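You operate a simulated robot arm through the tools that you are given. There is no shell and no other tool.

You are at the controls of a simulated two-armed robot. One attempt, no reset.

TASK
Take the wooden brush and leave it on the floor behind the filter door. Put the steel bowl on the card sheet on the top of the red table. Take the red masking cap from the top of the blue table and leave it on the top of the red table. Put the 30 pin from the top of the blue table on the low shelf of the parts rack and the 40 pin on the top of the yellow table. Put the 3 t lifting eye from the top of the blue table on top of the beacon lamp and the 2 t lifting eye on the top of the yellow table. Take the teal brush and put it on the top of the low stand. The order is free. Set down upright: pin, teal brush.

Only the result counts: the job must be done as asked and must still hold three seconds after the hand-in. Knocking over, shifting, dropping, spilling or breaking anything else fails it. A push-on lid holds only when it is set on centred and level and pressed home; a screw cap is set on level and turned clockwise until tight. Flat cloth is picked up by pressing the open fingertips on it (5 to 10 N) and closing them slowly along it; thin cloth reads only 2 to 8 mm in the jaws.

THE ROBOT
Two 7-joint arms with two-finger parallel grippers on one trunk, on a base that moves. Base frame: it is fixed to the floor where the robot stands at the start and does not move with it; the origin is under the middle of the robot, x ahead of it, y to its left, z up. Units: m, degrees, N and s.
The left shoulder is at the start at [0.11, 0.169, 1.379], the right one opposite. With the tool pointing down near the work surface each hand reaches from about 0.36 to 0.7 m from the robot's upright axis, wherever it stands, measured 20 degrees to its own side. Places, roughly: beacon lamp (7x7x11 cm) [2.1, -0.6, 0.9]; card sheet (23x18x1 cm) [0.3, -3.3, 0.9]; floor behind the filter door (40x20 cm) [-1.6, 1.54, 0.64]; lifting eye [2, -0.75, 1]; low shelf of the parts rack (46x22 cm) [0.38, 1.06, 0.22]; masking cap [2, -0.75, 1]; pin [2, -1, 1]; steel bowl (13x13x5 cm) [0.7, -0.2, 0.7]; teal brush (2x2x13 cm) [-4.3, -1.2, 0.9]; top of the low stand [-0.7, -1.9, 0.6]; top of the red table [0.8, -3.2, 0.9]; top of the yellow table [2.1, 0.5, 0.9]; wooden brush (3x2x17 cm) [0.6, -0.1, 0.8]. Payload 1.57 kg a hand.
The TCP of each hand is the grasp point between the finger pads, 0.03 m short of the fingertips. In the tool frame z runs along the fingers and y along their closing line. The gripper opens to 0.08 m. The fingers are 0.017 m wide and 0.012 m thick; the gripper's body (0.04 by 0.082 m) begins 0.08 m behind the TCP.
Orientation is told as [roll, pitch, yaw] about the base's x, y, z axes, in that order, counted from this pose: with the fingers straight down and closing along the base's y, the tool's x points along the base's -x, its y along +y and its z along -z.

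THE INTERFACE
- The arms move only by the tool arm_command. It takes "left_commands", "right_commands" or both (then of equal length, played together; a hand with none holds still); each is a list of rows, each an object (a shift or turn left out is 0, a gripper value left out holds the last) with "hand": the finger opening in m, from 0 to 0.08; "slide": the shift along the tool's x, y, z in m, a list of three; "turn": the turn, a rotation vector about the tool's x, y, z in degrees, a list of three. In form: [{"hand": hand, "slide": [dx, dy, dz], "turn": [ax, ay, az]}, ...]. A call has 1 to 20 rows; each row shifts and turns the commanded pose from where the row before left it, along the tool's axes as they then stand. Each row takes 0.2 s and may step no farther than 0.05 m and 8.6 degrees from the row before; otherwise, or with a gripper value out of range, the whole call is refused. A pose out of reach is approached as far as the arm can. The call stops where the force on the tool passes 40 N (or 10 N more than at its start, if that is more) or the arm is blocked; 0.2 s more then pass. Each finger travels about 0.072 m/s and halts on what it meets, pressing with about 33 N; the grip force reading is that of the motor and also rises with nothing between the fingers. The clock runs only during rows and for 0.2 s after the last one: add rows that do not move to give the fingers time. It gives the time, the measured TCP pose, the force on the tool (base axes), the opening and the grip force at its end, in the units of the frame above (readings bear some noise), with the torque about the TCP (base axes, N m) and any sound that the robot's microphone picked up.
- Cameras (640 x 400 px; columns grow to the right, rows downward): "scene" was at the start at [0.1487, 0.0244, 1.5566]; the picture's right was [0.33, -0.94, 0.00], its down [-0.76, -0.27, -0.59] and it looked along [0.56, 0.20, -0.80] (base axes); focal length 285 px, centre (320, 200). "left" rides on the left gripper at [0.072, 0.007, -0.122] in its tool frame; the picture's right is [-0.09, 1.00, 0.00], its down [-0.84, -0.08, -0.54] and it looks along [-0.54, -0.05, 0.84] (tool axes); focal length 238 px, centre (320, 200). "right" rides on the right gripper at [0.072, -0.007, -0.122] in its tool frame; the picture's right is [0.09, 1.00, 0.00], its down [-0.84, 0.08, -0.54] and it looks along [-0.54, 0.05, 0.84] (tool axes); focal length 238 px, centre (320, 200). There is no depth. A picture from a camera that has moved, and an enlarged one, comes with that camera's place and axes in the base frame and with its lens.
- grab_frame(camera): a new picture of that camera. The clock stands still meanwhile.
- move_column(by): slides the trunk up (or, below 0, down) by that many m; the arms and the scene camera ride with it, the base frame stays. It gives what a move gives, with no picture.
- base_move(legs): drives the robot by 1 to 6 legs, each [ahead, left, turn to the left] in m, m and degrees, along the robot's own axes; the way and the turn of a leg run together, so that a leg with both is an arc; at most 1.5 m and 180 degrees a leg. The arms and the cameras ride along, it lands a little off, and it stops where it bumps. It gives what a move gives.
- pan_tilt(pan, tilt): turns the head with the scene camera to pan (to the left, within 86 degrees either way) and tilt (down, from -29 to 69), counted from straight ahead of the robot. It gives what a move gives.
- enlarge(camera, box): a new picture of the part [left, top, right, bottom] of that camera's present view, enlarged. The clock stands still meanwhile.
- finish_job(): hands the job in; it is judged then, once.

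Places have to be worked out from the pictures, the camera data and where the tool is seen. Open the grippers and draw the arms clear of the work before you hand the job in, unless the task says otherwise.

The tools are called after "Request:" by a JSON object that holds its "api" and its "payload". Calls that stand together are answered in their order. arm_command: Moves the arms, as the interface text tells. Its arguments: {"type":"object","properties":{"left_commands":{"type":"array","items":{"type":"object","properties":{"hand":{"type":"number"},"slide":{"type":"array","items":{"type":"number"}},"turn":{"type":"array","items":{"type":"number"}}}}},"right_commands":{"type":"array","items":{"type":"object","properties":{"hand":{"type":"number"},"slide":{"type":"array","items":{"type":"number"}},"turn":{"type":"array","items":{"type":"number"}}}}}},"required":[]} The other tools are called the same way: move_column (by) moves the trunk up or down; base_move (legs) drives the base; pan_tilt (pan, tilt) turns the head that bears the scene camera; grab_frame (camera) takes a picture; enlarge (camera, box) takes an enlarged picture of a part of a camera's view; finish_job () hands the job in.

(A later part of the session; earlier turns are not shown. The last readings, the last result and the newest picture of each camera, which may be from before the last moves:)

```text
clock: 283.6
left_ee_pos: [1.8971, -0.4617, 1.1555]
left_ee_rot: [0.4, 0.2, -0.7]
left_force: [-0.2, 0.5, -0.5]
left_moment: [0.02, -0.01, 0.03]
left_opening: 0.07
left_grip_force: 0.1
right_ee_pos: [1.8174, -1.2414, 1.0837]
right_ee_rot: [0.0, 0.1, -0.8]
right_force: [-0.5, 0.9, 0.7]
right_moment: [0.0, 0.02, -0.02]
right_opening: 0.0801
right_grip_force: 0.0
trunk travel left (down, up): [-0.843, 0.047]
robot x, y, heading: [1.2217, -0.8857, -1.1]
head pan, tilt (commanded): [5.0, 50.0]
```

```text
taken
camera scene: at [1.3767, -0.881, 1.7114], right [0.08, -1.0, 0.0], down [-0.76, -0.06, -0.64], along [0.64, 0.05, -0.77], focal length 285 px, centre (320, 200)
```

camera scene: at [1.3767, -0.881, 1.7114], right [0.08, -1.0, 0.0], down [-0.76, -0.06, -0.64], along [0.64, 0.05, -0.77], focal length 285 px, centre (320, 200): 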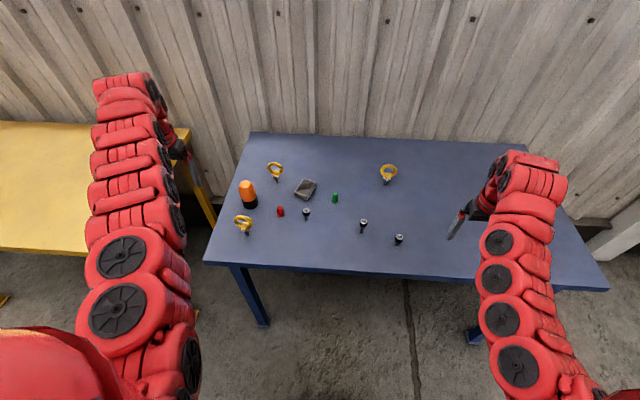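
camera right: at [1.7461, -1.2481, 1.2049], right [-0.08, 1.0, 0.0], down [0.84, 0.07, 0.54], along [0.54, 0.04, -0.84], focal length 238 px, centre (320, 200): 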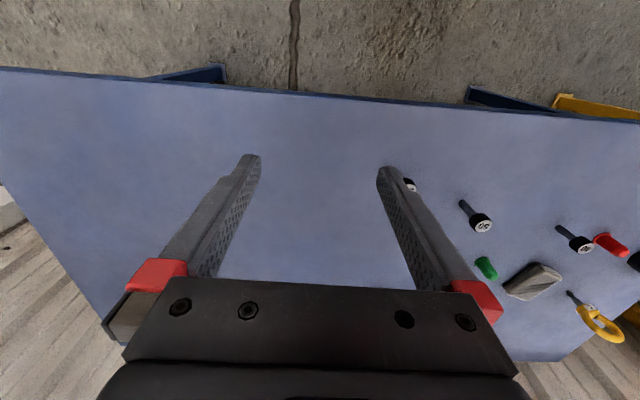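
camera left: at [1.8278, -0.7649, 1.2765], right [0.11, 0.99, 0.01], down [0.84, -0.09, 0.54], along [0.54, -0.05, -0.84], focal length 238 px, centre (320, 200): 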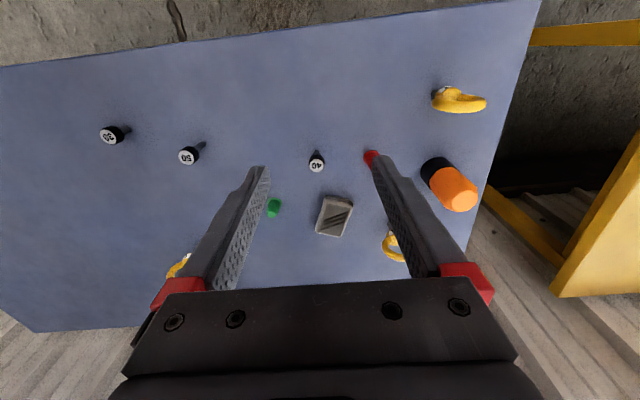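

Request:
{"api": "enlarge", "payload": {"camera": "scene", "box": [225, 150, 305, 200]}}

Request:
{"api": "enlarge", "payload": {"camera": "scene", "box": [220, 190, 300, 240]}}

Request:
{"api": "enlarge", "payload": {"camera": "scene", "box": [260, 170, 420, 270]}}

```text
8.00 times, centred on (265, 175) of scene
camera zoom: at [1.3767, -0.881, 1.7114], right [0.08, -1.0, 0.0], down [-0.76, -0.06, -0.64], along [0.64, 0.05, -0.77], focal length 2283 px, centre (760, 400)
```

zoom: 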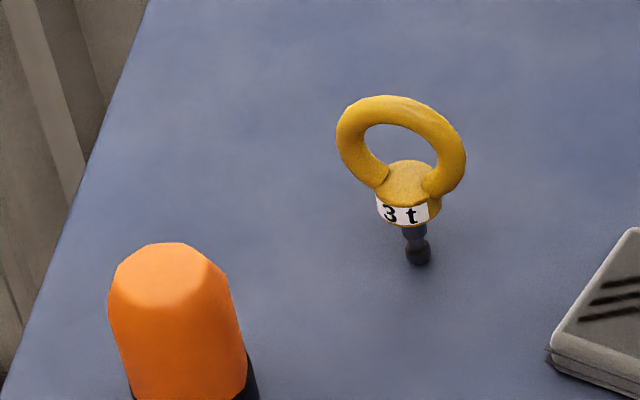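

```text
8.00 times, centred on (260, 215) of scene
camera zoom: at [1.3767, -0.881, 1.7114], right [0.08, -1.0, 0.0], down [-0.76, -0.06, -0.64], along [0.64, 0.05, -0.77], focal length 2283 px, centre (800, 80)
```

zoom: 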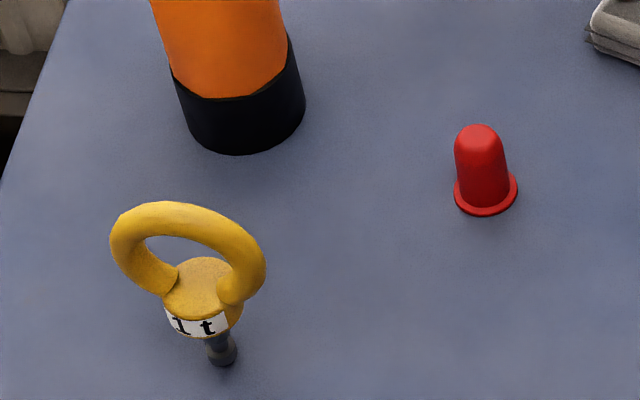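

```text
4.00 times, centred on (340, 220) of scene
camera zoom: at [1.3767, -0.881, 1.7114], right [0.08, -1.0, 0.0], down [-0.76, -0.06, -0.64], along [0.64, 0.05, -0.77], focal length 1142 px, centre (240, 120)
```

zoom: 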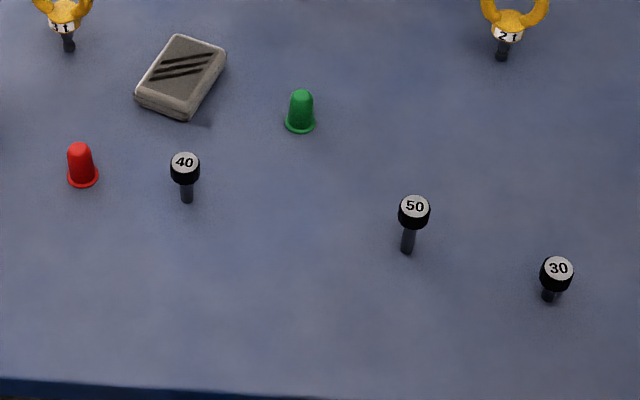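

Labels: 3 t is behind the beacon, 1 t in front, 2 t at far right. Positions (table z≈0.87): 3 t ≈[2.152,-0.647], 2 t ≈[2.177,-1.084], pin 40 ≈[1.976,-0.786], pin 30 ≈[1.902,-1.103], red cap ≈[1.993,-0.688], beacon ≈[2.04,-0.56]. I move the base closer.

Request:
{"api": "base_move", "payload": {"legs": [[0.25, 0, 0.8]]}}

Request:
{"api": "pan_tilt", "payload": {"pan": 5, "tilt": 60}}

Request:
{"api": "grab_frame", "payload": {"camera": "scene"}}

Request:
{"api": "grab_frame", "payload": {"camera": "left"}}

Request:
{"api": "grab_frame", "payload": {"camera": "right"}}

```text
clock: 285.4
left_ee_pos: [2.1357, -0.4533, 1.1551]
left_ee_rot: [0.3, 0.0, -0.1]
left_force: [-1.0, -0.6, -0.3]
left_moment: [0.01, 0.01, -0.01]
left_opening: 0.0702
left_grip_force: 0.1
right_ee_pos: [2.0678, -1.2346, 1.0829]
right_ee_rot: [0.0, 0.0, 0.1]
right_force: [-0.3, 0.6, -0.1]
right_moment: [0.02, 0.03, 0.0]
right_opening: 0.0799
right_grip_force: 0.1
trunk travel left (down, up): [-0.843, 0.047]
robot x, y, heading: [1.4641, -0.8852, 0.1]
head pan, tilt (commanded): [5.0, 50.0]
```

```text
clock: 286.1
left_ee_pos: [2.1369, -0.4538, 1.1539]
left_ee_rot: [0.4, 0.1, 0.0]
left_force: [0.3, -0.3, -1.0]
left_moment: [-0.02, 0.03, 0.03]
left_opening: 0.0699
left_grip_force: 0.1
right_ee_pos: [2.0692, -1.2336, 1.0817]
right_ee_rot: [0.0, 0.2, -0.1]
right_force: [0.5, -0.2, -0.3]
right_moment: [0.0, 0.03, 0.01]
right_opening: 0.08
right_grip_force: 0.1
trunk travel left (down, up): [-0.843, 0.047]
robot x, y, heading: [1.469, -0.8881, -0.1]
head pan, tilt (commanded): [5.0, 60.0]
```

```text
taken
camera scene: at [1.6133, -0.8813, 1.6987], right [0.09, -1.0, 0.0], down [-0.86, -0.08, -0.5], along [0.5, 0.04, -0.87], focal length 285 px, centre (320, 200)
```

scene: 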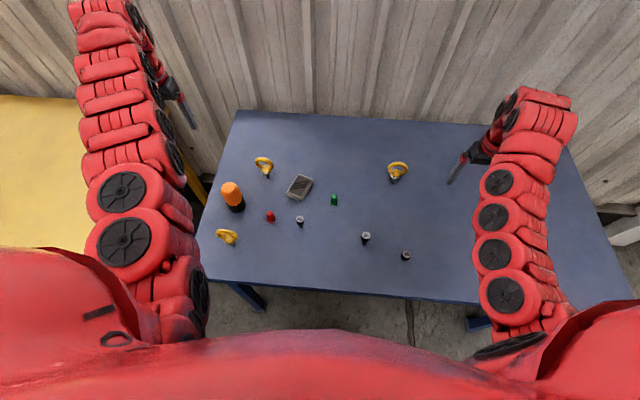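

```text
taken
camera left: at [2.0647, -0.4477, 1.2764], right [0.09, 1.0, 0.01], down [0.84, -0.08, 0.54], along [0.54, -0.05, -0.84], focal length 238 px, centre (320, 200)
```

left: 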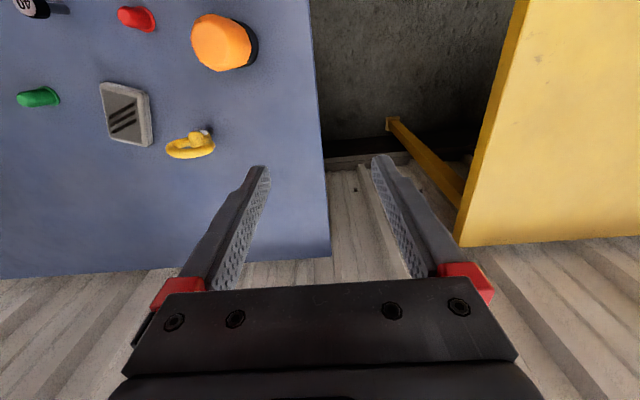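

```text
taken
camera right: at [1.9977, -1.2417, 1.2046], right [-0.09, 1.0, 0.0], down [0.84, 0.08, 0.54], along [0.54, 0.05, -0.84], focal length 238 px, centre (320, 200)
```

right: 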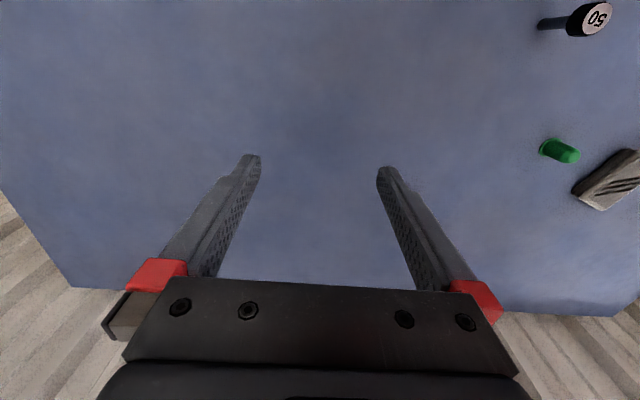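

Triangulating the gray block gives table z≈0.857. I refine: 3 t ≈[2.17,-0.65]. I bring the left hand above it to see the ring's orientation.

Request:
{"api": "arm_command", "payload": {"left_commands": [{"slide": [-0.01, -0.04, 0], "hand": 0.08}, {"slide": [-0.01, -0.04, 0]}, {"slide": [-0.01, -0.04, 0]}, {"slide": [0, -0.04, 0]}, {"slide": [0, -0.036, 0]}, {}]}}

Request:
{"api": "grab_frame", "payload": {"camera": "left"}}

Request:
{"api": "enlarge", "payload": {"camera": "left", "box": [240, 60, 400, 160]}}

```text
clock: 287.5
left_ee_pos: [2.1683, -0.6495, 1.1537]
left_ee_rot: [0.2, 0.1, 0.1]
left_force: [1.2, 0.0, -0.7]
left_moment: [-0.01, 0.0, 0.02]
left_opening: 0.0801
left_grip_force: 0.2
right_ee_pos: [2.0683, -1.2337, 1.0826]
right_ee_rot: [0.0, 0.1, 0.2]
right_force: [0.1, -0.3, 0.1]
right_moment: [0.0, -0.02, 0.0]
right_opening: 0.0798
right_grip_force: 0.0
trunk travel left (down, up): [-0.843, 0.047]
robot x, y, heading: [1.4688, -0.8847, 0.1]
head pan, tilt (commanded): [5.0, 60.0]
```

```text
taken
camera left: at [2.0954, -0.6435, 1.2765], right [0.09, 1.0, 0.0], down [0.84, -0.08, 0.54], along [0.54, -0.05, -0.84], focal length 238 px, centre (320, 200)
```

left: 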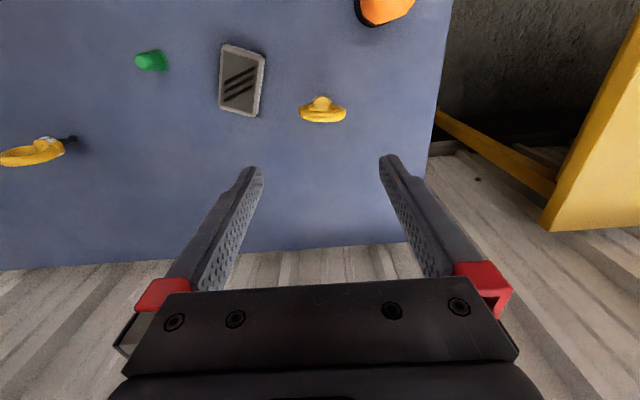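

```text
4.00 times, centred on (320, 110) of left
camera zoom: at [2.0954, -0.6435, 1.2765], right [0.09, 1.0, 0.0], down [0.84, -0.08, 0.54], along [0.54, -0.05, -0.84], focal length 953 px, centre (320, 560)
```

zoom: 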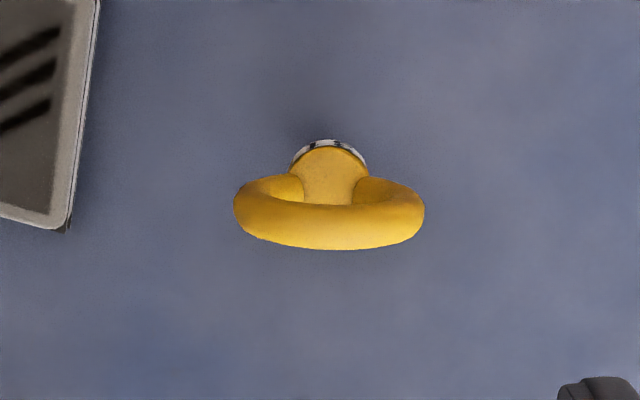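

The ring lies nearly in the y–z plane (about 4° off), axis at ≈[2.166,-0.646], top z≈0.97. I yaw the left hand by +86° so the fingers close across the ring's thickness.

Request:
{"api": "arm_command", "payload": {"left_commands": [{"turn": [0, 0, -8.6]}, {"turn": [0, 0, -8.6]}, {"turn": [0, 0, -8.6]}, {"turn": [0, 0, -8.6]}, {"turn": [0, 0, -8.6]}, {"turn": [0, 0, -8.6]}, {"turn": [0, 0, -8.6]}, {"turn": [0, 0, -8.6]}, {"turn": [0, 0, -8.6]}, {"turn": [0, 0, -8.6]}, {}]}}

Request:
{"api": "grab_frame", "payload": {"camera": "left"}}

```text
clock: 289.9
left_ee_pos: [2.1675, -0.6496, 1.1527]
left_ee_rot: [0.0, -0.2, 86.2]
left_force: [0.1, -0.3, -0.5]
left_moment: [0.0, -0.02, 0.03]
left_opening: 0.0799
left_grip_force: 0.1
right_ee_pos: [2.0665, -1.2345, 1.0822]
right_ee_rot: [-0.1, 0.1, -0.1]
right_force: [0.0, -0.2, -0.4]
right_moment: [0.02, 0.01, 0.01]
right_opening: 0.0803
right_grip_force: 0.0
trunk travel left (down, up): [-0.843, 0.047]
robot x, y, heading: [1.4658, -0.8879, 0.2]
head pan, tilt (commanded): [5.0, 60.0]
```

```text
taken
camera left: at [2.1554, -0.7221, 1.2752], right [-0.99, 0.16, 0.0], down [0.13, 0.83, 0.55], along [0.09, 0.54, -0.84], focal length 238 px, centre (320, 200)
```

left: 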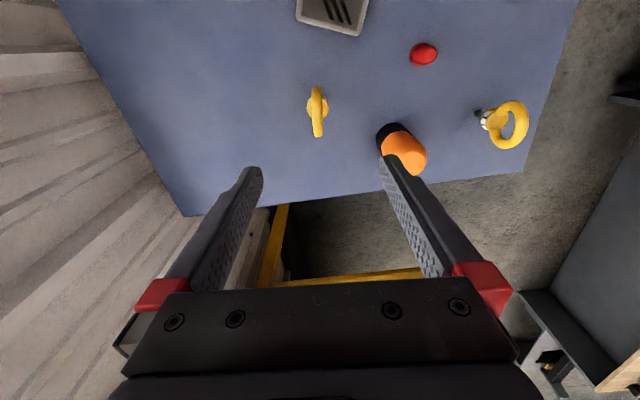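

The ring is edge-on and centred between the fingers. I descend to TCP z≈0.96.

Request:
{"api": "arm_command", "payload": {"left_commands": [{"slide": [0, -0.004, 0.04]}, {"slide": [0, 0, 0.04]}, {"slide": [0, 0, 0.04]}, {"slide": [0, 0, 0.04]}, {"slide": [0, 0, 0.03]}, {}]}}

Request:
{"api": "grab_frame", "payload": {"camera": "left"}}

Request:
{"api": "enlarge", "payload": {"camera": "scene", "box": [200, 120, 360, 220]}}

```text
clock: 291.3
left_ee_pos: [2.1612, -0.6522, 0.964]
left_ee_rot: [0.1, -0.4, 86.0]
left_force: [-0.5, -0.6, 0.3]
left_moment: [-0.01, 0.02, 0.02]
left_opening: 0.0801
left_grip_force: 0.0
left hand out of reach, approached as far as the arm can: row 5
right_ee_pos: [2.0678, -1.2344, 1.0829]
right_ee_rot: [0.0, 0.1, -0.1]
right_force: [0.4, -0.9, 0.0]
right_moment: [0.03, -0.03, 0.0]
right_opening: 0.0802
right_grip_force: 0.1
trunk travel left (down, up): [-0.843, 0.047]
robot x, y, heading: [1.4625, -0.8863, -0.2]
head pan, tilt (commanded): [5.0, 60.0]
```

```text
taken
camera left: at [2.1503, -0.7245, 1.0858], right [-0.99, 0.16, 0.0], down [0.14, 0.83, 0.55], along [0.09, 0.54, -0.84], focal length 238 px, centre (320, 200)
```

left: 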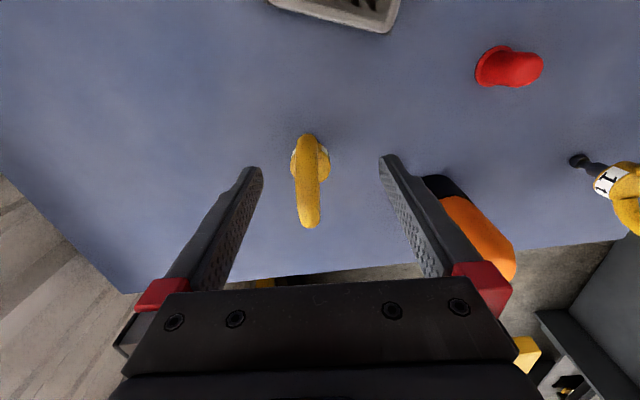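

```text
4.00 times, centred on (280, 170) of scene
camera zoom: at [1.6119, -0.8824, 1.6988], right [0.09, -1.0, 0.0], down [-0.86, -0.08, -0.5], along [0.5, 0.05, -0.87], focal length 1142 px, centre (480, 320)
```

zoom: 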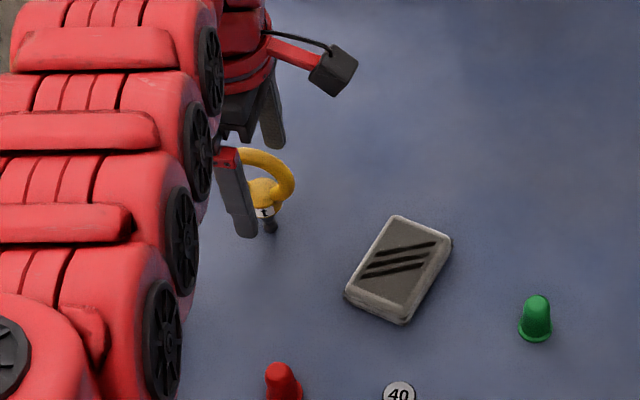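

TCP is at the ring's top (x limited slightly by reach but ring is inside the fingers). I close the gripper.

Request:
{"api": "arm_command", "payload": {"left_commands": [{"hand": 0.03}, {"hand": 0.015}, {"hand": 0.0}, {"hand": 0.0}, {"hand": 0.0}, {"hand": 0.0}]}}

Request:
{"api": "grab_frame", "payload": {"camera": "left"}}

```text
clock: 292.7
left_ee_pos: [2.1631, -0.651, 0.9641]
left_ee_rot: [0.2, -0.2, 86.0]
left_force: [-0.6, 1.0, 0.3]
left_moment: [-0.01, -0.01, -0.03]
left_opening: 0.0133
left_grip_force: 30.0
right_ee_pos: [2.0696, -1.2355, 1.0838]
right_ee_rot: [0.1, 0.0, 0.0]
right_force: [-0.1, 0.7, -0.6]
right_moment: [-0.01, 0.0, 0.0]
right_opening: 0.0802
right_grip_force: 0.2
trunk travel left (down, up): [-0.843, 0.047]
robot x, y, heading: [1.4672, -0.8859, 0.1]
head pan, tilt (commanded): [5.0, 60.0]
```

```text
taken
camera left: at [2.1504, -0.7239, 1.0859], right [-0.99, 0.16, 0.0], down [0.14, 0.83, 0.55], along [0.09, 0.54, -0.84], focal length 238 px, centre (320, 200)
```

left: 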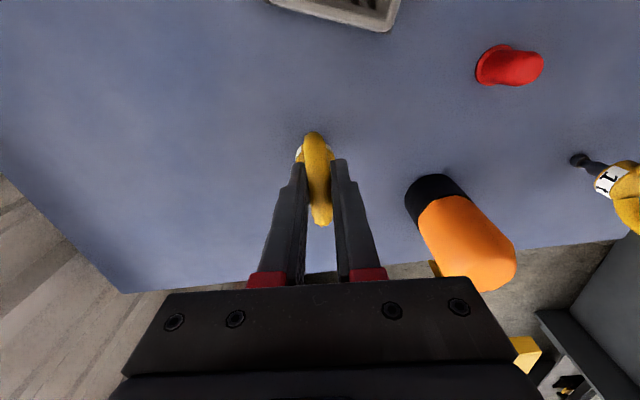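

Gripped (13 mm). I lift it clear above the beacon height and re-look.

Request:
{"api": "arm_command", "payload": {"left_commands": [{"slide": [0, 0, -0.02]}, {"slide": [0, 0, -0.04]}, {"slide": [0, 0, -0.04]}, {"slide": [0, 0, -0.04]}, {"slide": [0, 0, -0.01]}, {}]}}

Request:
{"api": "grab_frame", "payload": {"camera": "left"}}

Request:
{"api": "enlarge", "payload": {"camera": "scene", "box": [200, 120, 360, 220]}}

```text
clock: 294.1
left_ee_pos: [2.1619, -0.6487, 1.1175]
left_ee_rot: [0.1, -0.2, 86.0]
left_force: [0.4, -0.8, -2.9]
left_moment: [0.0, 0.03, 0.02]
left_opening: 0.0132
left_grip_force: 29.2
right_ee_pos: [2.0687, -1.2343, 1.0819]
right_ee_rot: [0.0, 0.3, 0.0]
right_force: [-0.5, -0.3, -0.2]
right_moment: [0.03, -0.03, -0.01]
right_opening: 0.0799
right_grip_force: 0.1
trunk travel left (down, up): [-0.843, 0.047]
robot x, y, heading: [1.4665, -0.8894, 0.2]
head pan, tilt (commanded): [5.0, 60.0]
```

```text
taken
camera left: at [2.1502, -0.7211, 1.238], right [-0.99, 0.16, 0.0], down [0.14, 0.83, 0.55], along [0.09, 0.54, -0.84], focal length 238 px, centre (320, 200)
```

left: 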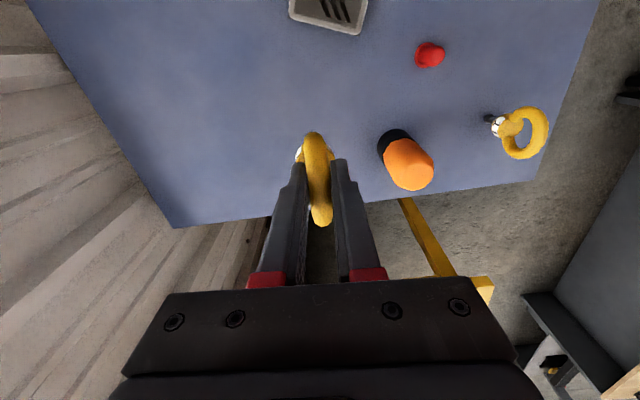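

```text
4.00 times, centred on (280, 170) of scene
camera zoom: at [1.6128, -0.8809, 1.6987], right [0.09, -1.0, 0.0], down [-0.86, -0.08, -0.5], along [0.5, 0.04, -0.87], focal length 1142 px, centre (480, 320)
```

zoom: 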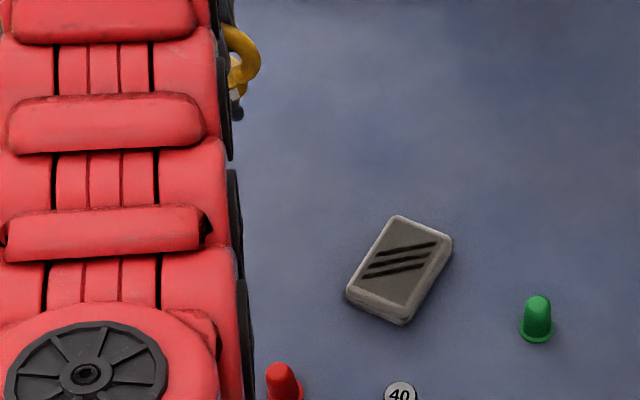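

Lifted. The collar looks slightly displaced from the ring plane, so I zoom to measure any tilt of the eye before placing it.

Request:
{"api": "enlarge", "payload": {"camera": "left", "box": [270, 110, 366, 170]}}

Request:
{"api": "enlarge", "payload": {"camera": "scene", "box": [232, 115, 296, 155]}}

```text
6.67 times, centred on (318, 140) of left
camera zoom: at [2.1502, -0.7211, 1.238], right [-0.99, 0.16, 0.0], down [0.14, 0.83, 0.55], along [0.09, 0.54, -0.84], focal length 1589 px, centre (333, 600)
```

zoom: 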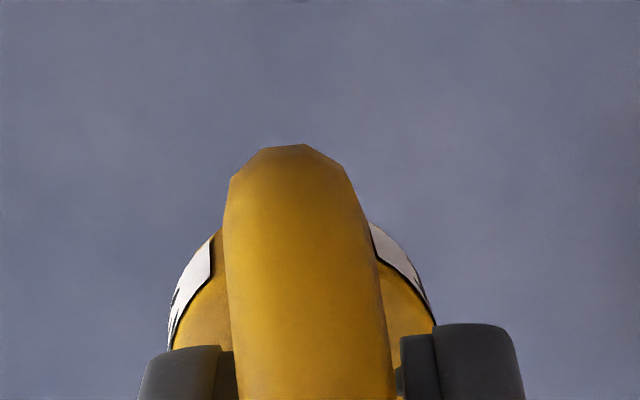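

```text
10.00 times, centred on (264, 135) of scene
camera zoom: at [1.6128, -0.8809, 1.6987], right [0.09, -1.0, 0.0], down [-0.86, -0.08, -0.5], along [0.5, 0.04, -0.87], focal length 2854 px, centre (880, 850)
```

zoom: 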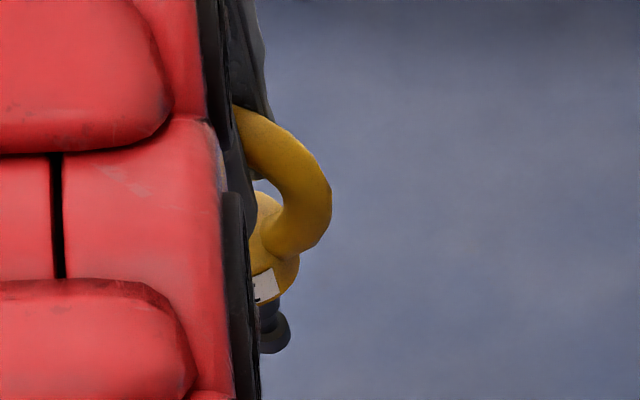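

The collar is centred under the ring: the eye hangs upright. I carry it over the beacon top at ≈[2.046,-0.565].

Request:
{"api": "arm_command", "payload": {"left_commands": [{"slide": [-0.0189, 0.0304, 0]}, {"slide": [-0.0189, 0.0304, 0]}, {"slide": [-0.0189, 0.0304, 0]}, {"slide": [-0.0189, 0.0304, 0]}, {}]}}

Request:
{"api": "grab_frame", "payload": {"camera": "left"}}

Request:
{"api": "enlarge", "payload": {"camera": "scene", "box": [180, 140, 308, 220]}}

```text
clock: 295.3
left_ee_pos: [2.0908, -0.5897, 1.1135]
left_ee_rot: [0.2, -0.4, 86.0]
left_force: [0.0, -0.1, -2.2]
left_moment: [0.0, 0.01, 0.01]
left_opening: 0.0133
left_grip_force: 29.7
left hand out of reach, approached as far as the arm can: row 3, 4
right_ee_pos: [2.0673, -1.2349, 1.0827]
right_ee_rot: [0.0, 0.0, 0.0]
right_force: [0.5, 0.0, -0.8]
right_moment: [-0.01, -0.02, 0.03]
right_opening: 0.0802
right_grip_force: 0.0
trunk travel left (down, up): [-0.843, 0.047]
robot x, y, heading: [1.4694, -0.8855, 0.0]
head pan, tilt (commanded): [5.0, 60.0]
```

```text
taken
camera left: at [2.0793, -0.662, 1.2352], right [-0.99, 0.16, 0.0], down [0.14, 0.83, 0.55], along [0.09, 0.54, -0.84], focal length 238 px, centre (320, 200)
```

left: 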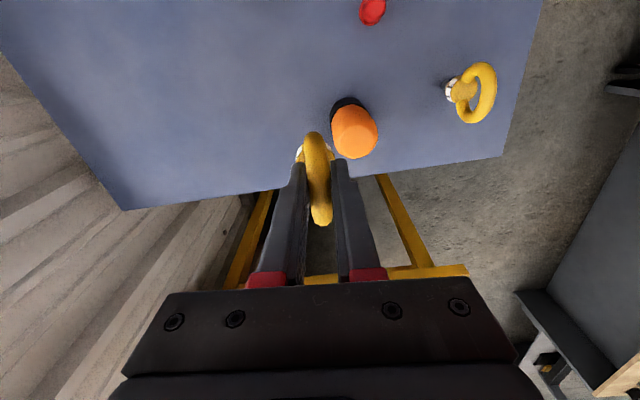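

```text
5.00 times, centred on (244, 180) of scene
camera zoom: at [1.612, -0.8815, 1.6988], right [0.09, -1.0, 0.0], down [-0.86, -0.08, -0.5], along [0.5, 0.04, -0.87], focal length 1427 px, centre (700, 300)
```

zoom: 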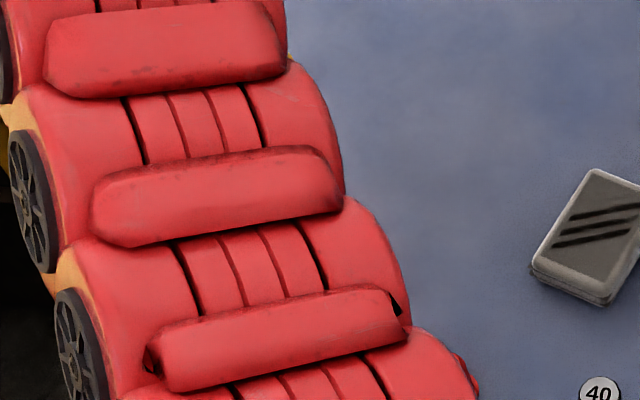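

The arm can't fold in further here, so I move the base itself by (-0.045,+0.025) to bring the eye over the beacon.

Request:
{"api": "base_move", "payload": {"legs": [[-0.05, 0.025, 0]]}}

Request:
{"api": "grab_frame", "payload": {"camera": "left"}}

```text
clock: 296.3
left_ee_pos: [2.0451, -0.5666, 1.111]
left_ee_rot: [0.4, -0.3, 86.0]
left_force: [0.3, 0.0, -2.3]
left_moment: [0.02, 0.03, -0.01]
left_opening: 0.0133
left_grip_force: 29.5
right_ee_pos: [2.0228, -1.2104, 1.081]
right_ee_rot: [0.1, 0.3, 0.0]
right_force: [-0.4, 0.0, 0.5]
right_moment: [-0.03, 0.01, 0.03]
right_opening: 0.08
right_grip_force: 0.0
trunk travel left (down, up): [-0.843, 0.047]
robot x, y, heading: [1.4163, -0.8628, 0.0]
head pan, tilt (commanded): [5.0, 60.0]
```

```text
taken
camera left: at [2.033, -0.639, 1.2332], right [-0.99, 0.16, 0.01], down [0.14, 0.83, 0.55], along [0.08, 0.54, -0.84], focal length 238 px, centre (320, 200)
```

left: 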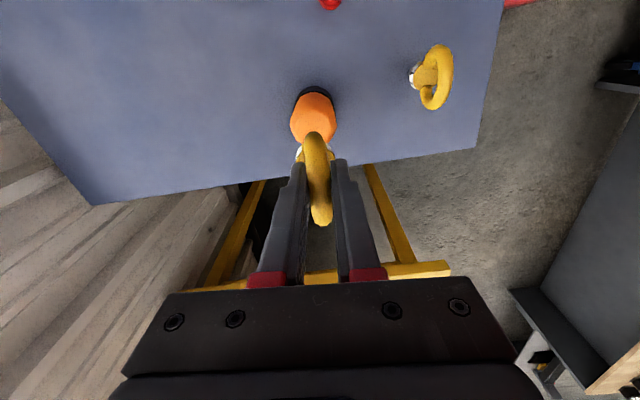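

Eye is nearly over the lamp; lamp centre seems ≈[2.051,-0.565]. I nudge 6 mm and start lowering gradually.

Request:
{"api": "arm_command", "payload": {"left_commands": [{"slide": [0, -0.006, 0]}, {"slide": [0, 0, 0.01]}, {"slide": [0, 0, 0.01]}, {}]}}

Request:
{"api": "grab_frame", "payload": {"camera": "left"}}

```text
clock: 297.3
left_ee_pos: [2.0484, -0.5652, 1.0906]
left_ee_rot: [0.3, -0.3, 86.0]
left_force: [-0.2, 0.9, -2.1]
left_moment: [0.0, 0.03, -0.02]
left_opening: 0.0133
left_grip_force: 29.8
right_ee_pos: [2.0199, -1.2109, 1.0816]
right_ee_rot: [0.0, 0.2, 0.0]
right_force: [-0.7, -1.0, 0.7]
right_moment: [-0.01, 0.05, -0.04]
right_opening: 0.08
right_grip_force: 0.0
trunk travel left (down, up): [-0.843, 0.047]
robot x, y, heading: [1.4187, -0.8646, -0.1]
head pan, tilt (commanded): [5.0, 60.0]
```

```text
taken
camera left: at [2.0366, -0.637, 1.2132], right [-0.99, 0.16, 0.01], down [0.14, 0.83, 0.55], along [0.08, 0.54, -0.84], focal length 238 px, centre (320, 200)
```

left: 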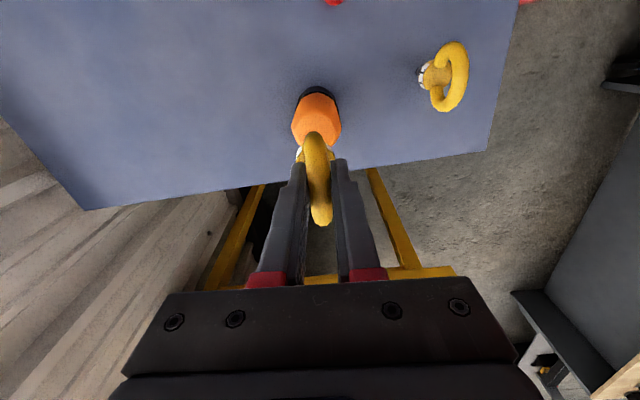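

Aligned. I keep lowering in 5 mm steps until the weight is taken.

Request:
{"api": "arm_command", "payload": {"left_commands": [{"slide": [0, 0, 0.005]}, {}]}}

Request:
{"api": "arm_command", "payload": {"left_commands": [{"slide": [0, 0, 0.004]}, {}]}}

```text
clock: 297.9
left_ee_pos: [2.0472, -0.5648, 1.0881]
left_ee_rot: [0.3, -0.3, 85.8]
left_force: [-0.4, -0.3, -3.0]
left_moment: [0.01, 0.03, 0.0]
left_opening: 0.0131
left_grip_force: 30.4
right_ee_pos: [2.0185, -1.2101, 1.0816]
right_ee_rot: [0.0, 0.2, 0.0]
right_force: [-0.9, 0.3, -1.3]
right_moment: [0.02, 0.04, 0.03]
right_opening: 0.0801
right_grip_force: 0.1
trunk travel left (down, up): [-0.843, 0.047]
robot x, y, heading: [1.4184, -0.8614, 0.3]
head pan, tilt (commanded): [5.0, 60.0]
```

```text
clock: 298.5
left_ee_pos: [2.0475, -0.5646, 1.0831]
left_ee_rot: [0.2, -0.3, 85.9]
left_force: [0.4, 0.0, -1.8]
left_moment: [0.01, -0.03, -0.04]
left_opening: 0.0132
left_grip_force: 29.4
right_ee_pos: [2.0177, -1.2099, 1.0819]
right_ee_rot: [0.0, 0.2, -0.1]
right_force: [-0.4, 0.2, 0.4]
right_moment: [0.01, 0.0, -0.04]
right_opening: 0.08
right_grip_force: 0.1
trunk travel left (down, up): [-0.843, 0.047]
robot x, y, heading: [1.4171, -0.8617, 0.2]
head pan, tilt (commanded): [5.0, 60.0]
```

Request:
{"api": "arm_command", "payload": {"left_commands": [{"slide": [0, 0, 0.004]}, {}]}}

Request:
{"api": "arm_command", "payload": {"left_commands": [{"slide": [0, 0, 0.003]}, {}]}}

```text
clock: 299.1
left_ee_pos: [2.0475, -0.5644, 1.079]
left_ee_rot: [0.2, -0.2, 85.9]
left_force: [-0.4, -0.7, -3.0]
left_moment: [-0.03, 0.02, -0.01]
left_opening: 0.0133
left_grip_force: 29.8
right_ee_pos: [2.0173, -1.2101, 1.0824]
right_ee_rot: [0.1, 0.2, -0.1]
right_force: [1.2, -0.3, 0.3]
right_moment: [-0.03, 0.0, -0.02]
right_opening: 0.08
right_grip_force: 0.0
trunk travel left (down, up): [-0.843, 0.047]
robot x, y, heading: [1.4149, -0.8601, 0.2]
head pan, tilt (commanded): [5.0, 60.0]
```

```text
clock: 299.7
left_ee_pos: [2.0479, -0.5666, 1.077]
left_ee_rot: [0.3, -0.3, 85.9]
left_force: [-0.4, -0.4, -2.2]
left_moment: [-0.03, 0.0, 0.02]
left_opening: 0.0132
left_grip_force: 29.7
right_ee_pos: [2.0173, -1.2096, 1.0823]
right_ee_rot: [0.0, 0.2, 0.0]
right_force: [0.7, 0.2, 0.6]
right_moment: [0.0, -0.01, 0.03]
right_opening: 0.0802
right_grip_force: 0.0
trunk travel left (down, up): [-0.843, 0.047]
robot x, y, heading: [1.4179, -0.8643, 0.5]
head pan, tilt (commanded): [5.0, 60.0]
```

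Still hanging free at TCP z=1.077. Continuing down in 3 mm steps.

Request:
{"api": "arm_command", "payload": {"left_commands": [{"slide": [0, 0, 0.003]}, {}]}}

Request:
{"api": "arm_command", "payload": {"left_commands": [{"slide": [0, 0, 0.003]}, {}]}}

```text
clock: 300.3
left_ee_pos: [2.0474, -0.5661, 1.0742]
left_ee_rot: [0.1, -0.2, 85.9]
left_force: [0.0, 0.3, 5.6]
left_moment: [0.11, -0.06, 0.0]
left_opening: 0.0131
left_grip_force: 30.1
right_ee_pos: [2.017, -1.2102, 1.0833]
right_ee_rot: [0.0, 0.0, 0.0]
right_force: [1.2, -0.3, -0.9]
right_moment: [-0.01, -0.01, -0.05]
right_opening: 0.0799
right_grip_force: 0.0
trunk travel left (down, up): [-0.843, 0.047]
robot x, y, heading: [1.4147, -0.8639, -0.0]
head pan, tilt (commanded): [5.0, 60.0]
```

```text
clock: 300.9
left_ee_pos: [2.0448, -0.5672, 1.0736]
left_ee_rot: [-0.1, -0.4, 86.0]
left_force: [-2.1, 2.3, 26.2]
left_moment: [0.39, -0.04, 0.05]
left_opening: 0.0134
left_grip_force: 30.3
right_ee_pos: [2.0149, -1.2087, 1.0848]
right_ee_rot: [0.1, 0.0, 0.0]
right_force: [0.6, -0.2, 0.3]
right_moment: [0.01, 0.01, 0.05]
right_opening: 0.0799
right_grip_force: 0.1
trunk travel left (down, up): [-0.843, 0.047]
robot x, y, heading: [1.4165, -0.8595, 0.3]
head pan, tilt (commanded): [5.0, 60.0]
```

Contact with the lamp top (26 N now). I relieve the pressure by 2 mm, then open the fingers gently.

Request:
{"api": "arm_command", "payload": {"left_commands": [{"slide": [0, 0, -0.002]}, {}]}}

Request:
{"api": "arm_command", "payload": {"left_commands": [{"hand": 0.017}, {"hand": 0.022}, {"hand": 0.03}, {"hand": 0.04}, {"hand": 0.055}, {"hand": 0.07}, {}]}}

Request:
{"api": "grab_frame", "payload": {"camera": "left"}}

```text
clock: 301.5
left_ee_pos: [2.0463, -0.5668, 1.0731]
left_ee_rot: [0.1, -0.4, 85.9]
left_force: [-0.4, 1.5, 13.7]
left_moment: [0.27, 0.03, 0.05]
left_opening: 0.0131
left_grip_force: 30.3
right_ee_pos: [2.0172, -1.2098, 1.0833]
right_ee_rot: [0.0, 0.1, 0.0]
right_force: [-0.3, 0.0, 0.5]
right_moment: [-0.03, 0.0, 0.0]
right_opening: 0.0799
right_grip_force: 0.0
trunk travel left (down, up): [-0.843, 0.047]
robot x, y, heading: [1.4155, -0.8615, 0.0]
head pan, tilt (commanded): [5.0, 60.0]
```

```text
clock: 303.1
left_ee_pos: [2.0476, -0.5665, 1.0731]
left_ee_rot: [0.3, -0.3, 85.9]
left_force: [-0.5, -0.5, -0.9]
left_moment: [0.01, -0.02, -0.01]
left_opening: 0.0703
left_grip_force: 0.1
right_ee_pos: [2.0184, -1.2103, 1.0827]
right_ee_rot: [0.0, 0.1, 0.0]
right_force: [-0.6, 0.3, 0.2]
right_moment: [-0.02, 0.05, 0.01]
right_opening: 0.08
right_grip_force: 0.0
trunk travel left (down, up): [-0.843, 0.047]
robot x, y, heading: [1.4148, -0.8649, -0.1]
head pan, tilt (commanded): [5.0, 60.0]
```

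```text
taken
camera left: at [2.036, -0.6386, 1.195], right [-0.99, 0.16, 0.0], down [0.14, 0.83, 0.55], along [0.09, 0.54, -0.84], focal length 238 px, centre (320, 200)
```

left: 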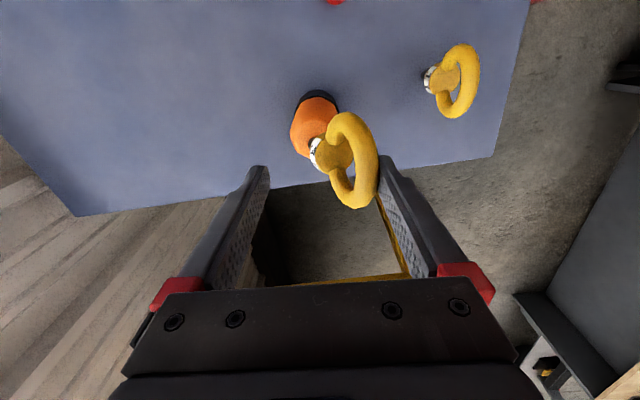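

The eye has tipped and is leaning on the −x finger. I must not withdraw now; I zoom in to understand how it's resting.

Request:
{"api": "enlarge", "payload": {"camera": "left", "box": [260, 70, 420, 220]}}

Request:
{"api": "pan_tilt", "payload": {"pan": 28, "tilt": 50}}

Request:
{"api": "grab_frame", "payload": {"camera": "scene"}}

Request:
{"api": "grab_frame", "payload": {"camera": "right"}}

```text
2.67 times, centred on (340, 145) of left
camera zoom: at [2.036, -0.6386, 1.195], right [-0.99, 0.16, 0.0], down [0.14, 0.83, 0.55], along [0.09, 0.54, -0.84], focal length 636 px, centre (267, 347)
```

zoom: 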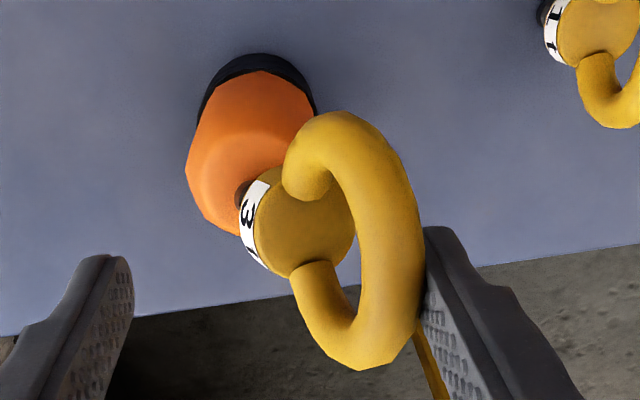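

```text
clock: 303.9
left_ee_pos: [2.048, -0.5669, 1.0745]
left_ee_rot: [0.2, -0.3, 85.9]
left_force: [0.2, -0.2, 0.9]
left_moment: [-0.01, -0.05, 0.01]
left_opening: 0.0706
left_grip_force: 0.4
right_ee_pos: [2.0171, -1.2098, 1.0825]
right_ee_rot: [0.0, 0.2, 0.0]
right_force: [-0.5, 0.9, -0.8]
right_moment: [-0.01, 0.03, -0.02]
right_opening: 0.08
right_grip_force: 0.0
trunk travel left (down, up): [-0.843, 0.047]
robot x, y, heading: [1.4153, -0.8601, -0.0]
head pan, tilt (commanded): [28.0, 50.0]
```

```text
taken
camera scene: at [1.5634, -0.8261, 1.7113], right [0.47, -0.88, 0.0], down [-0.68, -0.36, -0.64], along [0.57, 0.3, -0.77], focal length 285 px, centre (320, 200)
```

scene: 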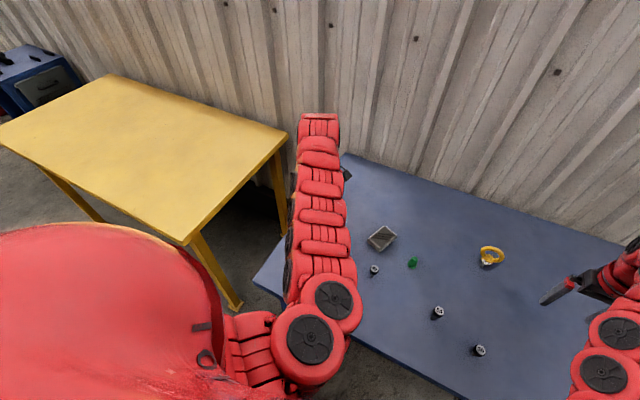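

```text
taken
camera right: at [1.9464, -1.2171, 1.2049], right [-0.09, 1.0, 0.0], down [0.84, 0.08, 0.54], along [0.54, 0.05, -0.84], focal length 238 px, centre (320, 200)
```

right: 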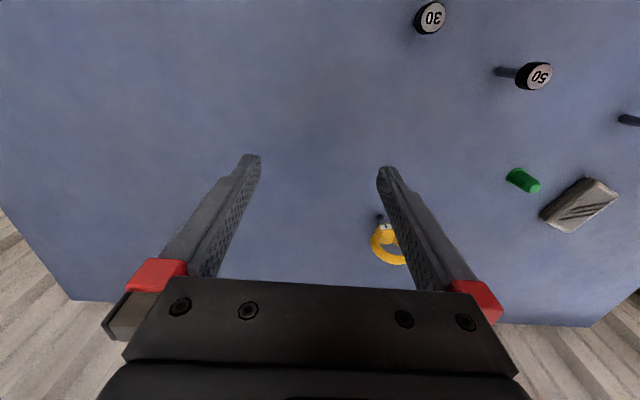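

The eye leans toward −x against one finger, its shaft still on the lamp. I gently close the fingers to push it back upright and hold the ring again.

Request:
{"api": "arm_command", "payload": {"left_commands": [{"hand": 0.06}, {"hand": 0.05}, {"hand": 0.04}, {"hand": 0.03}, {"hand": 0.022}, {"hand": 0.016}, {"hand": 0.0}, {"hand": 0.0}, {"hand": 0.0}]}}

Request:
{"api": "grab_frame", "payload": {"camera": "left"}}

Request:
{"api": "enlarge", "payload": {"camera": "left", "box": [260, 70, 420, 220]}}

```text
clock: 305.9
left_ee_pos: [2.0479, -0.5671, 1.0729]
left_ee_rot: [0.3, -0.3, 85.9]
left_force: [0.5, 0.5, -0.3]
left_moment: [-0.02, 0.04, -0.03]
left_opening: 0.0
left_grip_force: 21.3
right_ee_pos: [2.0178, -1.2094, 1.0828]
right_ee_rot: [0.1, 0.2, 0.0]
right_force: [-0.4, -0.4, 0.5]
right_moment: [-0.05, 0.0, -0.04]
right_opening: 0.0799
right_grip_force: 0.1
trunk travel left (down, up): [-0.843, 0.047]
robot x, y, heading: [1.4202, -0.8592, 0.3]
head pan, tilt (commanded): [28.0, 50.0]
```

```text
taken
camera left: at [2.0361, -0.6386, 1.1949], right [-0.99, 0.16, 0.0], down [0.14, 0.83, 0.55], along [0.09, 0.54, -0.84], focal length 238 px, centre (320, 200)
```

left: 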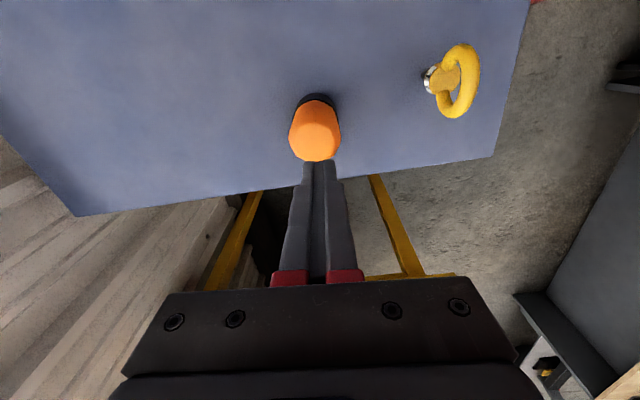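

```text
2.67 times, centred on (340, 145) of left
camera zoom: at [2.0361, -0.6386, 1.1949], right [-0.99, 0.16, 0.0], down [0.14, 0.83, 0.55], along [0.09, 0.54, -0.84], focal length 636 px, centre (267, 347)
```

zoom: 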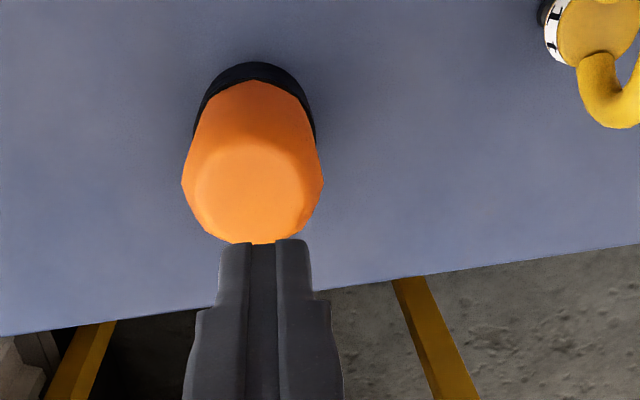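

The eye slipped out while closing and is no longer on the lamp. I raise the hand and search for it.

Request:
{"api": "arm_command", "payload": {"left_commands": [{"slide": [0, 0, -0.03]}, {"slide": [0, 0, -0.03]}, {}]}}

Request:
{"api": "grab_frame", "payload": {"camera": "left"}}

Request:
{"api": "pan_tilt", "payload": {"pan": 20, "tilt": 60}}

Request:
{"api": "grab_frame", "payload": {"camera": "scene"}}

```text
clock: 306.8
left_ee_pos: [2.0462, -0.5634, 1.1345]
left_ee_rot: [0.2, -0.4, 85.9]
left_force: [0.0, 0.1, -0.3]
left_moment: [0.01, -0.01, -0.02]
left_opening: 0.0
left_grip_force: 21.1
right_ee_pos: [2.0175, -1.209, 1.0818]
right_ee_rot: [0.0, 0.2, 0.0]
right_force: [-0.5, 0.0, 0.2]
right_moment: [0.0, 0.01, -0.02]
right_opening: 0.0799
right_grip_force: 0.1
trunk travel left (down, up): [-0.843, 0.047]
robot x, y, heading: [1.4162, -0.8598, 0.2]
head pan, tilt (commanded): [28.0, 50.0]
```

```text
taken
camera left: at [2.0347, -0.6365, 1.2559], right [-0.99, 0.16, 0.0], down [0.14, 0.83, 0.55], along [0.09, 0.54, -0.84], focal length 238 px, centre (320, 200)
```

left: 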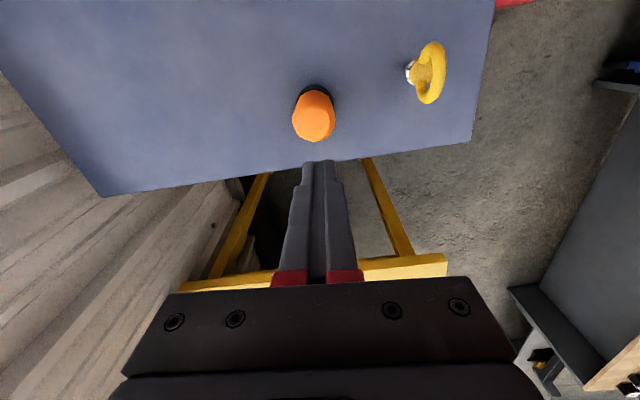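

```text
clock: 307.5
left_ee_pos: [2.0459, -0.5646, 1.134]
left_ee_rot: [0.3, -0.2, 85.9]
left_force: [-0.1, 0.4, -0.1]
left_moment: [0.03, 0.0, 0.02]
left_opening: 0.0
left_grip_force: 20.9
right_ee_pos: [2.0171, -1.2104, 1.0816]
right_ee_rot: [0.1, 0.1, 0.0]
right_force: [0.1, 0.6, -0.7]
right_moment: [0.0, 0.01, -0.03]
right_opening: 0.0799
right_grip_force: 0.0
trunk travel left (down, up): [-0.843, 0.047]
robot x, y, heading: [1.4147, -0.8587, 0.3]
head pan, tilt (commanded): [20.0, 60.0]
```

```text
taken
camera scene: at [1.558, -0.8392, 1.6988], right [0.34, -0.94, 0.0], down [-0.81, -0.3, -0.5], along [0.47, 0.17, -0.87], focal length 285 px, centre (320, 200)
```

scene: 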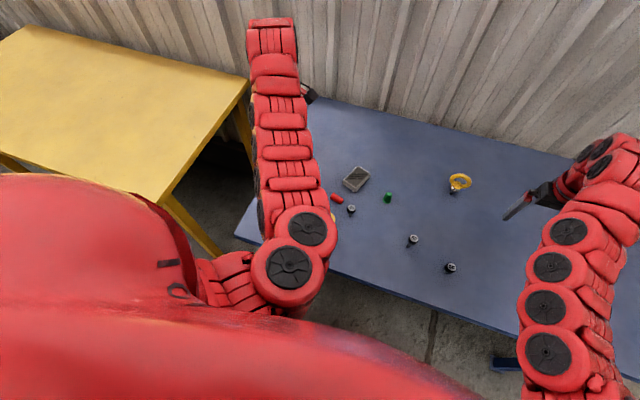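

The red cap now seems displaced and something yellow is near it on the table. I move the left arm aside to see.

Request:
{"api": "arm_command", "payload": {"left_commands": [{"slide": [-0.04, 0, 0]}, {"slide": [-0.04, 0, 0]}, {"slide": [-0.04, 0, 0]}, {"slide": [-0.04, 0, 0]}, {}]}}

Request:
{"api": "enlarge", "payload": {"camera": "scene", "box": [240, 130, 480, 280]}}

Request:
{"api": "grab_frame", "payload": {"camera": "left"}}

```text
clock: 308.7
left_ee_pos: [2.0588, -0.4076, 1.1369]
left_ee_rot: [0.2, -0.5, 85.9]
left_force: [-0.3, 0.4, 0.2]
left_moment: [0.04, 0.01, -0.02]
left_opening: 0.0
left_grip_force: 21.2
right_ee_pos: [2.0166, -1.2111, 1.0815]
right_ee_rot: [0.1, 0.2, 0.0]
right_force: [-1.0, -0.1, 0.2]
right_moment: [-0.03, 0.02, 0.06]
right_opening: 0.08
right_grip_force: 0.0
trunk travel left (down, up): [-0.843, 0.047]
robot x, y, heading: [1.4197, -0.8635, -0.2]
head pan, tilt (commanded): [20.0, 60.0]
```

```text
2.67 times, centred on (360, 205) of scene
camera zoom: at [1.5581, -0.8409, 1.6988], right [0.34, -0.94, 0.0], down [-0.81, -0.3, -0.5], along [0.47, 0.17, -0.87], focal length 761 px, centre (213, 187)
```

zoom: 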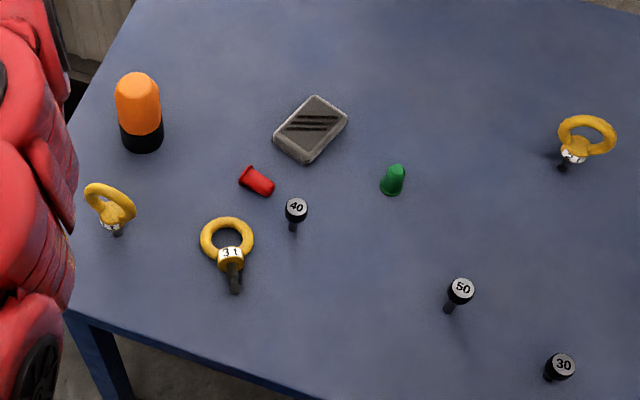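

```text
taken
camera left: at [2.0476, -0.4797, 1.2584], right [-0.99, 0.16, 0.0], down [0.14, 0.83, 0.55], along [0.09, 0.54, -0.84], focal length 238 px, centre (320, 200)
```

left: 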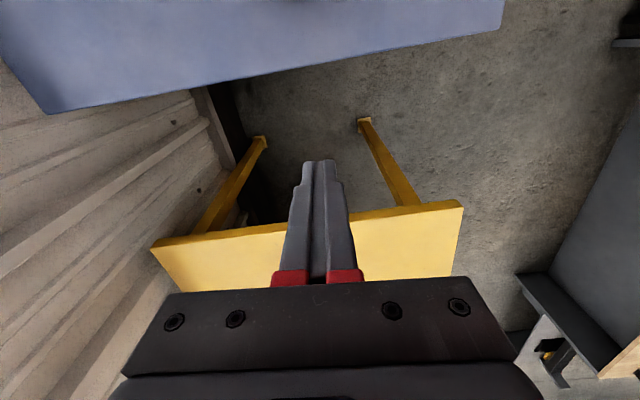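

The 3 t eye lies on the table at ≈[1.946,-0.720] (shaft toward [1.886,-0.752]); it knocked the red cap onto its side (≈[2.033,-0.728]); everything else still stands. I'll pick the eye again. I bring the left hand above its ring with yaw ≈117° to look.

Request:
{"api": "arm_command", "payload": {"left_commands": [{"slide": [0.04, 0.009, 0], "turn": [0, 0, -7.8], "hand": 0.05}, {"slide": [0.04, 0.004, 0], "turn": [0, 0, -7.8]}, {"slide": [0.04, -0.002, 0], "turn": [0, 0, -7.8]}, {"slide": [0.04, -0.007, 0], "turn": [0, 0, -7.8]}, {"slide": [0.04, -0.01, 0]}, {"slide": [0.04, -0.01, 0]}, {}]}}

Request:
{"api": "grab_frame", "payload": {"camera": "left"}}

```text
clock: 310.3
left_ee_pos: [2.1307, -0.6226, 1.1347]
left_ee_rot: [-0.1, -0.2, 117.2]
left_force: [-0.1, -0.6, 0.1]
left_moment: [0.0, 0.02, -0.01]
left_opening: 0.0499
left_grip_force: 0.1
right_ee_pos: [2.0182, -1.2108, 1.0828]
right_ee_rot: [0.0, 0.1, 0.0]
right_force: [1.3, -0.2, 0.3]
right_moment: [0.02, -0.01, 0.01]
right_opening: 0.08
right_grip_force: 0.0
trunk travel left (down, up): [-0.843, 0.047]
robot x, y, heading: [1.4177, -0.86, 0.1]
head pan, tilt (commanded): [20.0, 60.0]
```

```text
taken
camera left: at [2.1588, -0.6891, 1.2564], right [-0.93, -0.37, 0.0], down [-0.31, 0.78, 0.55], along [-0.2, 0.51, -0.84], focal length 238 px, centre (320, 200)
```

left: 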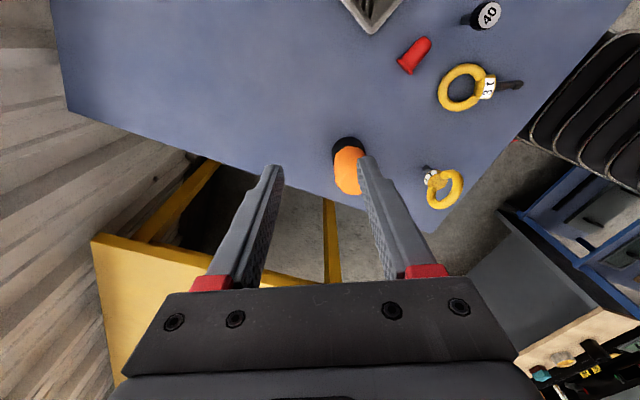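

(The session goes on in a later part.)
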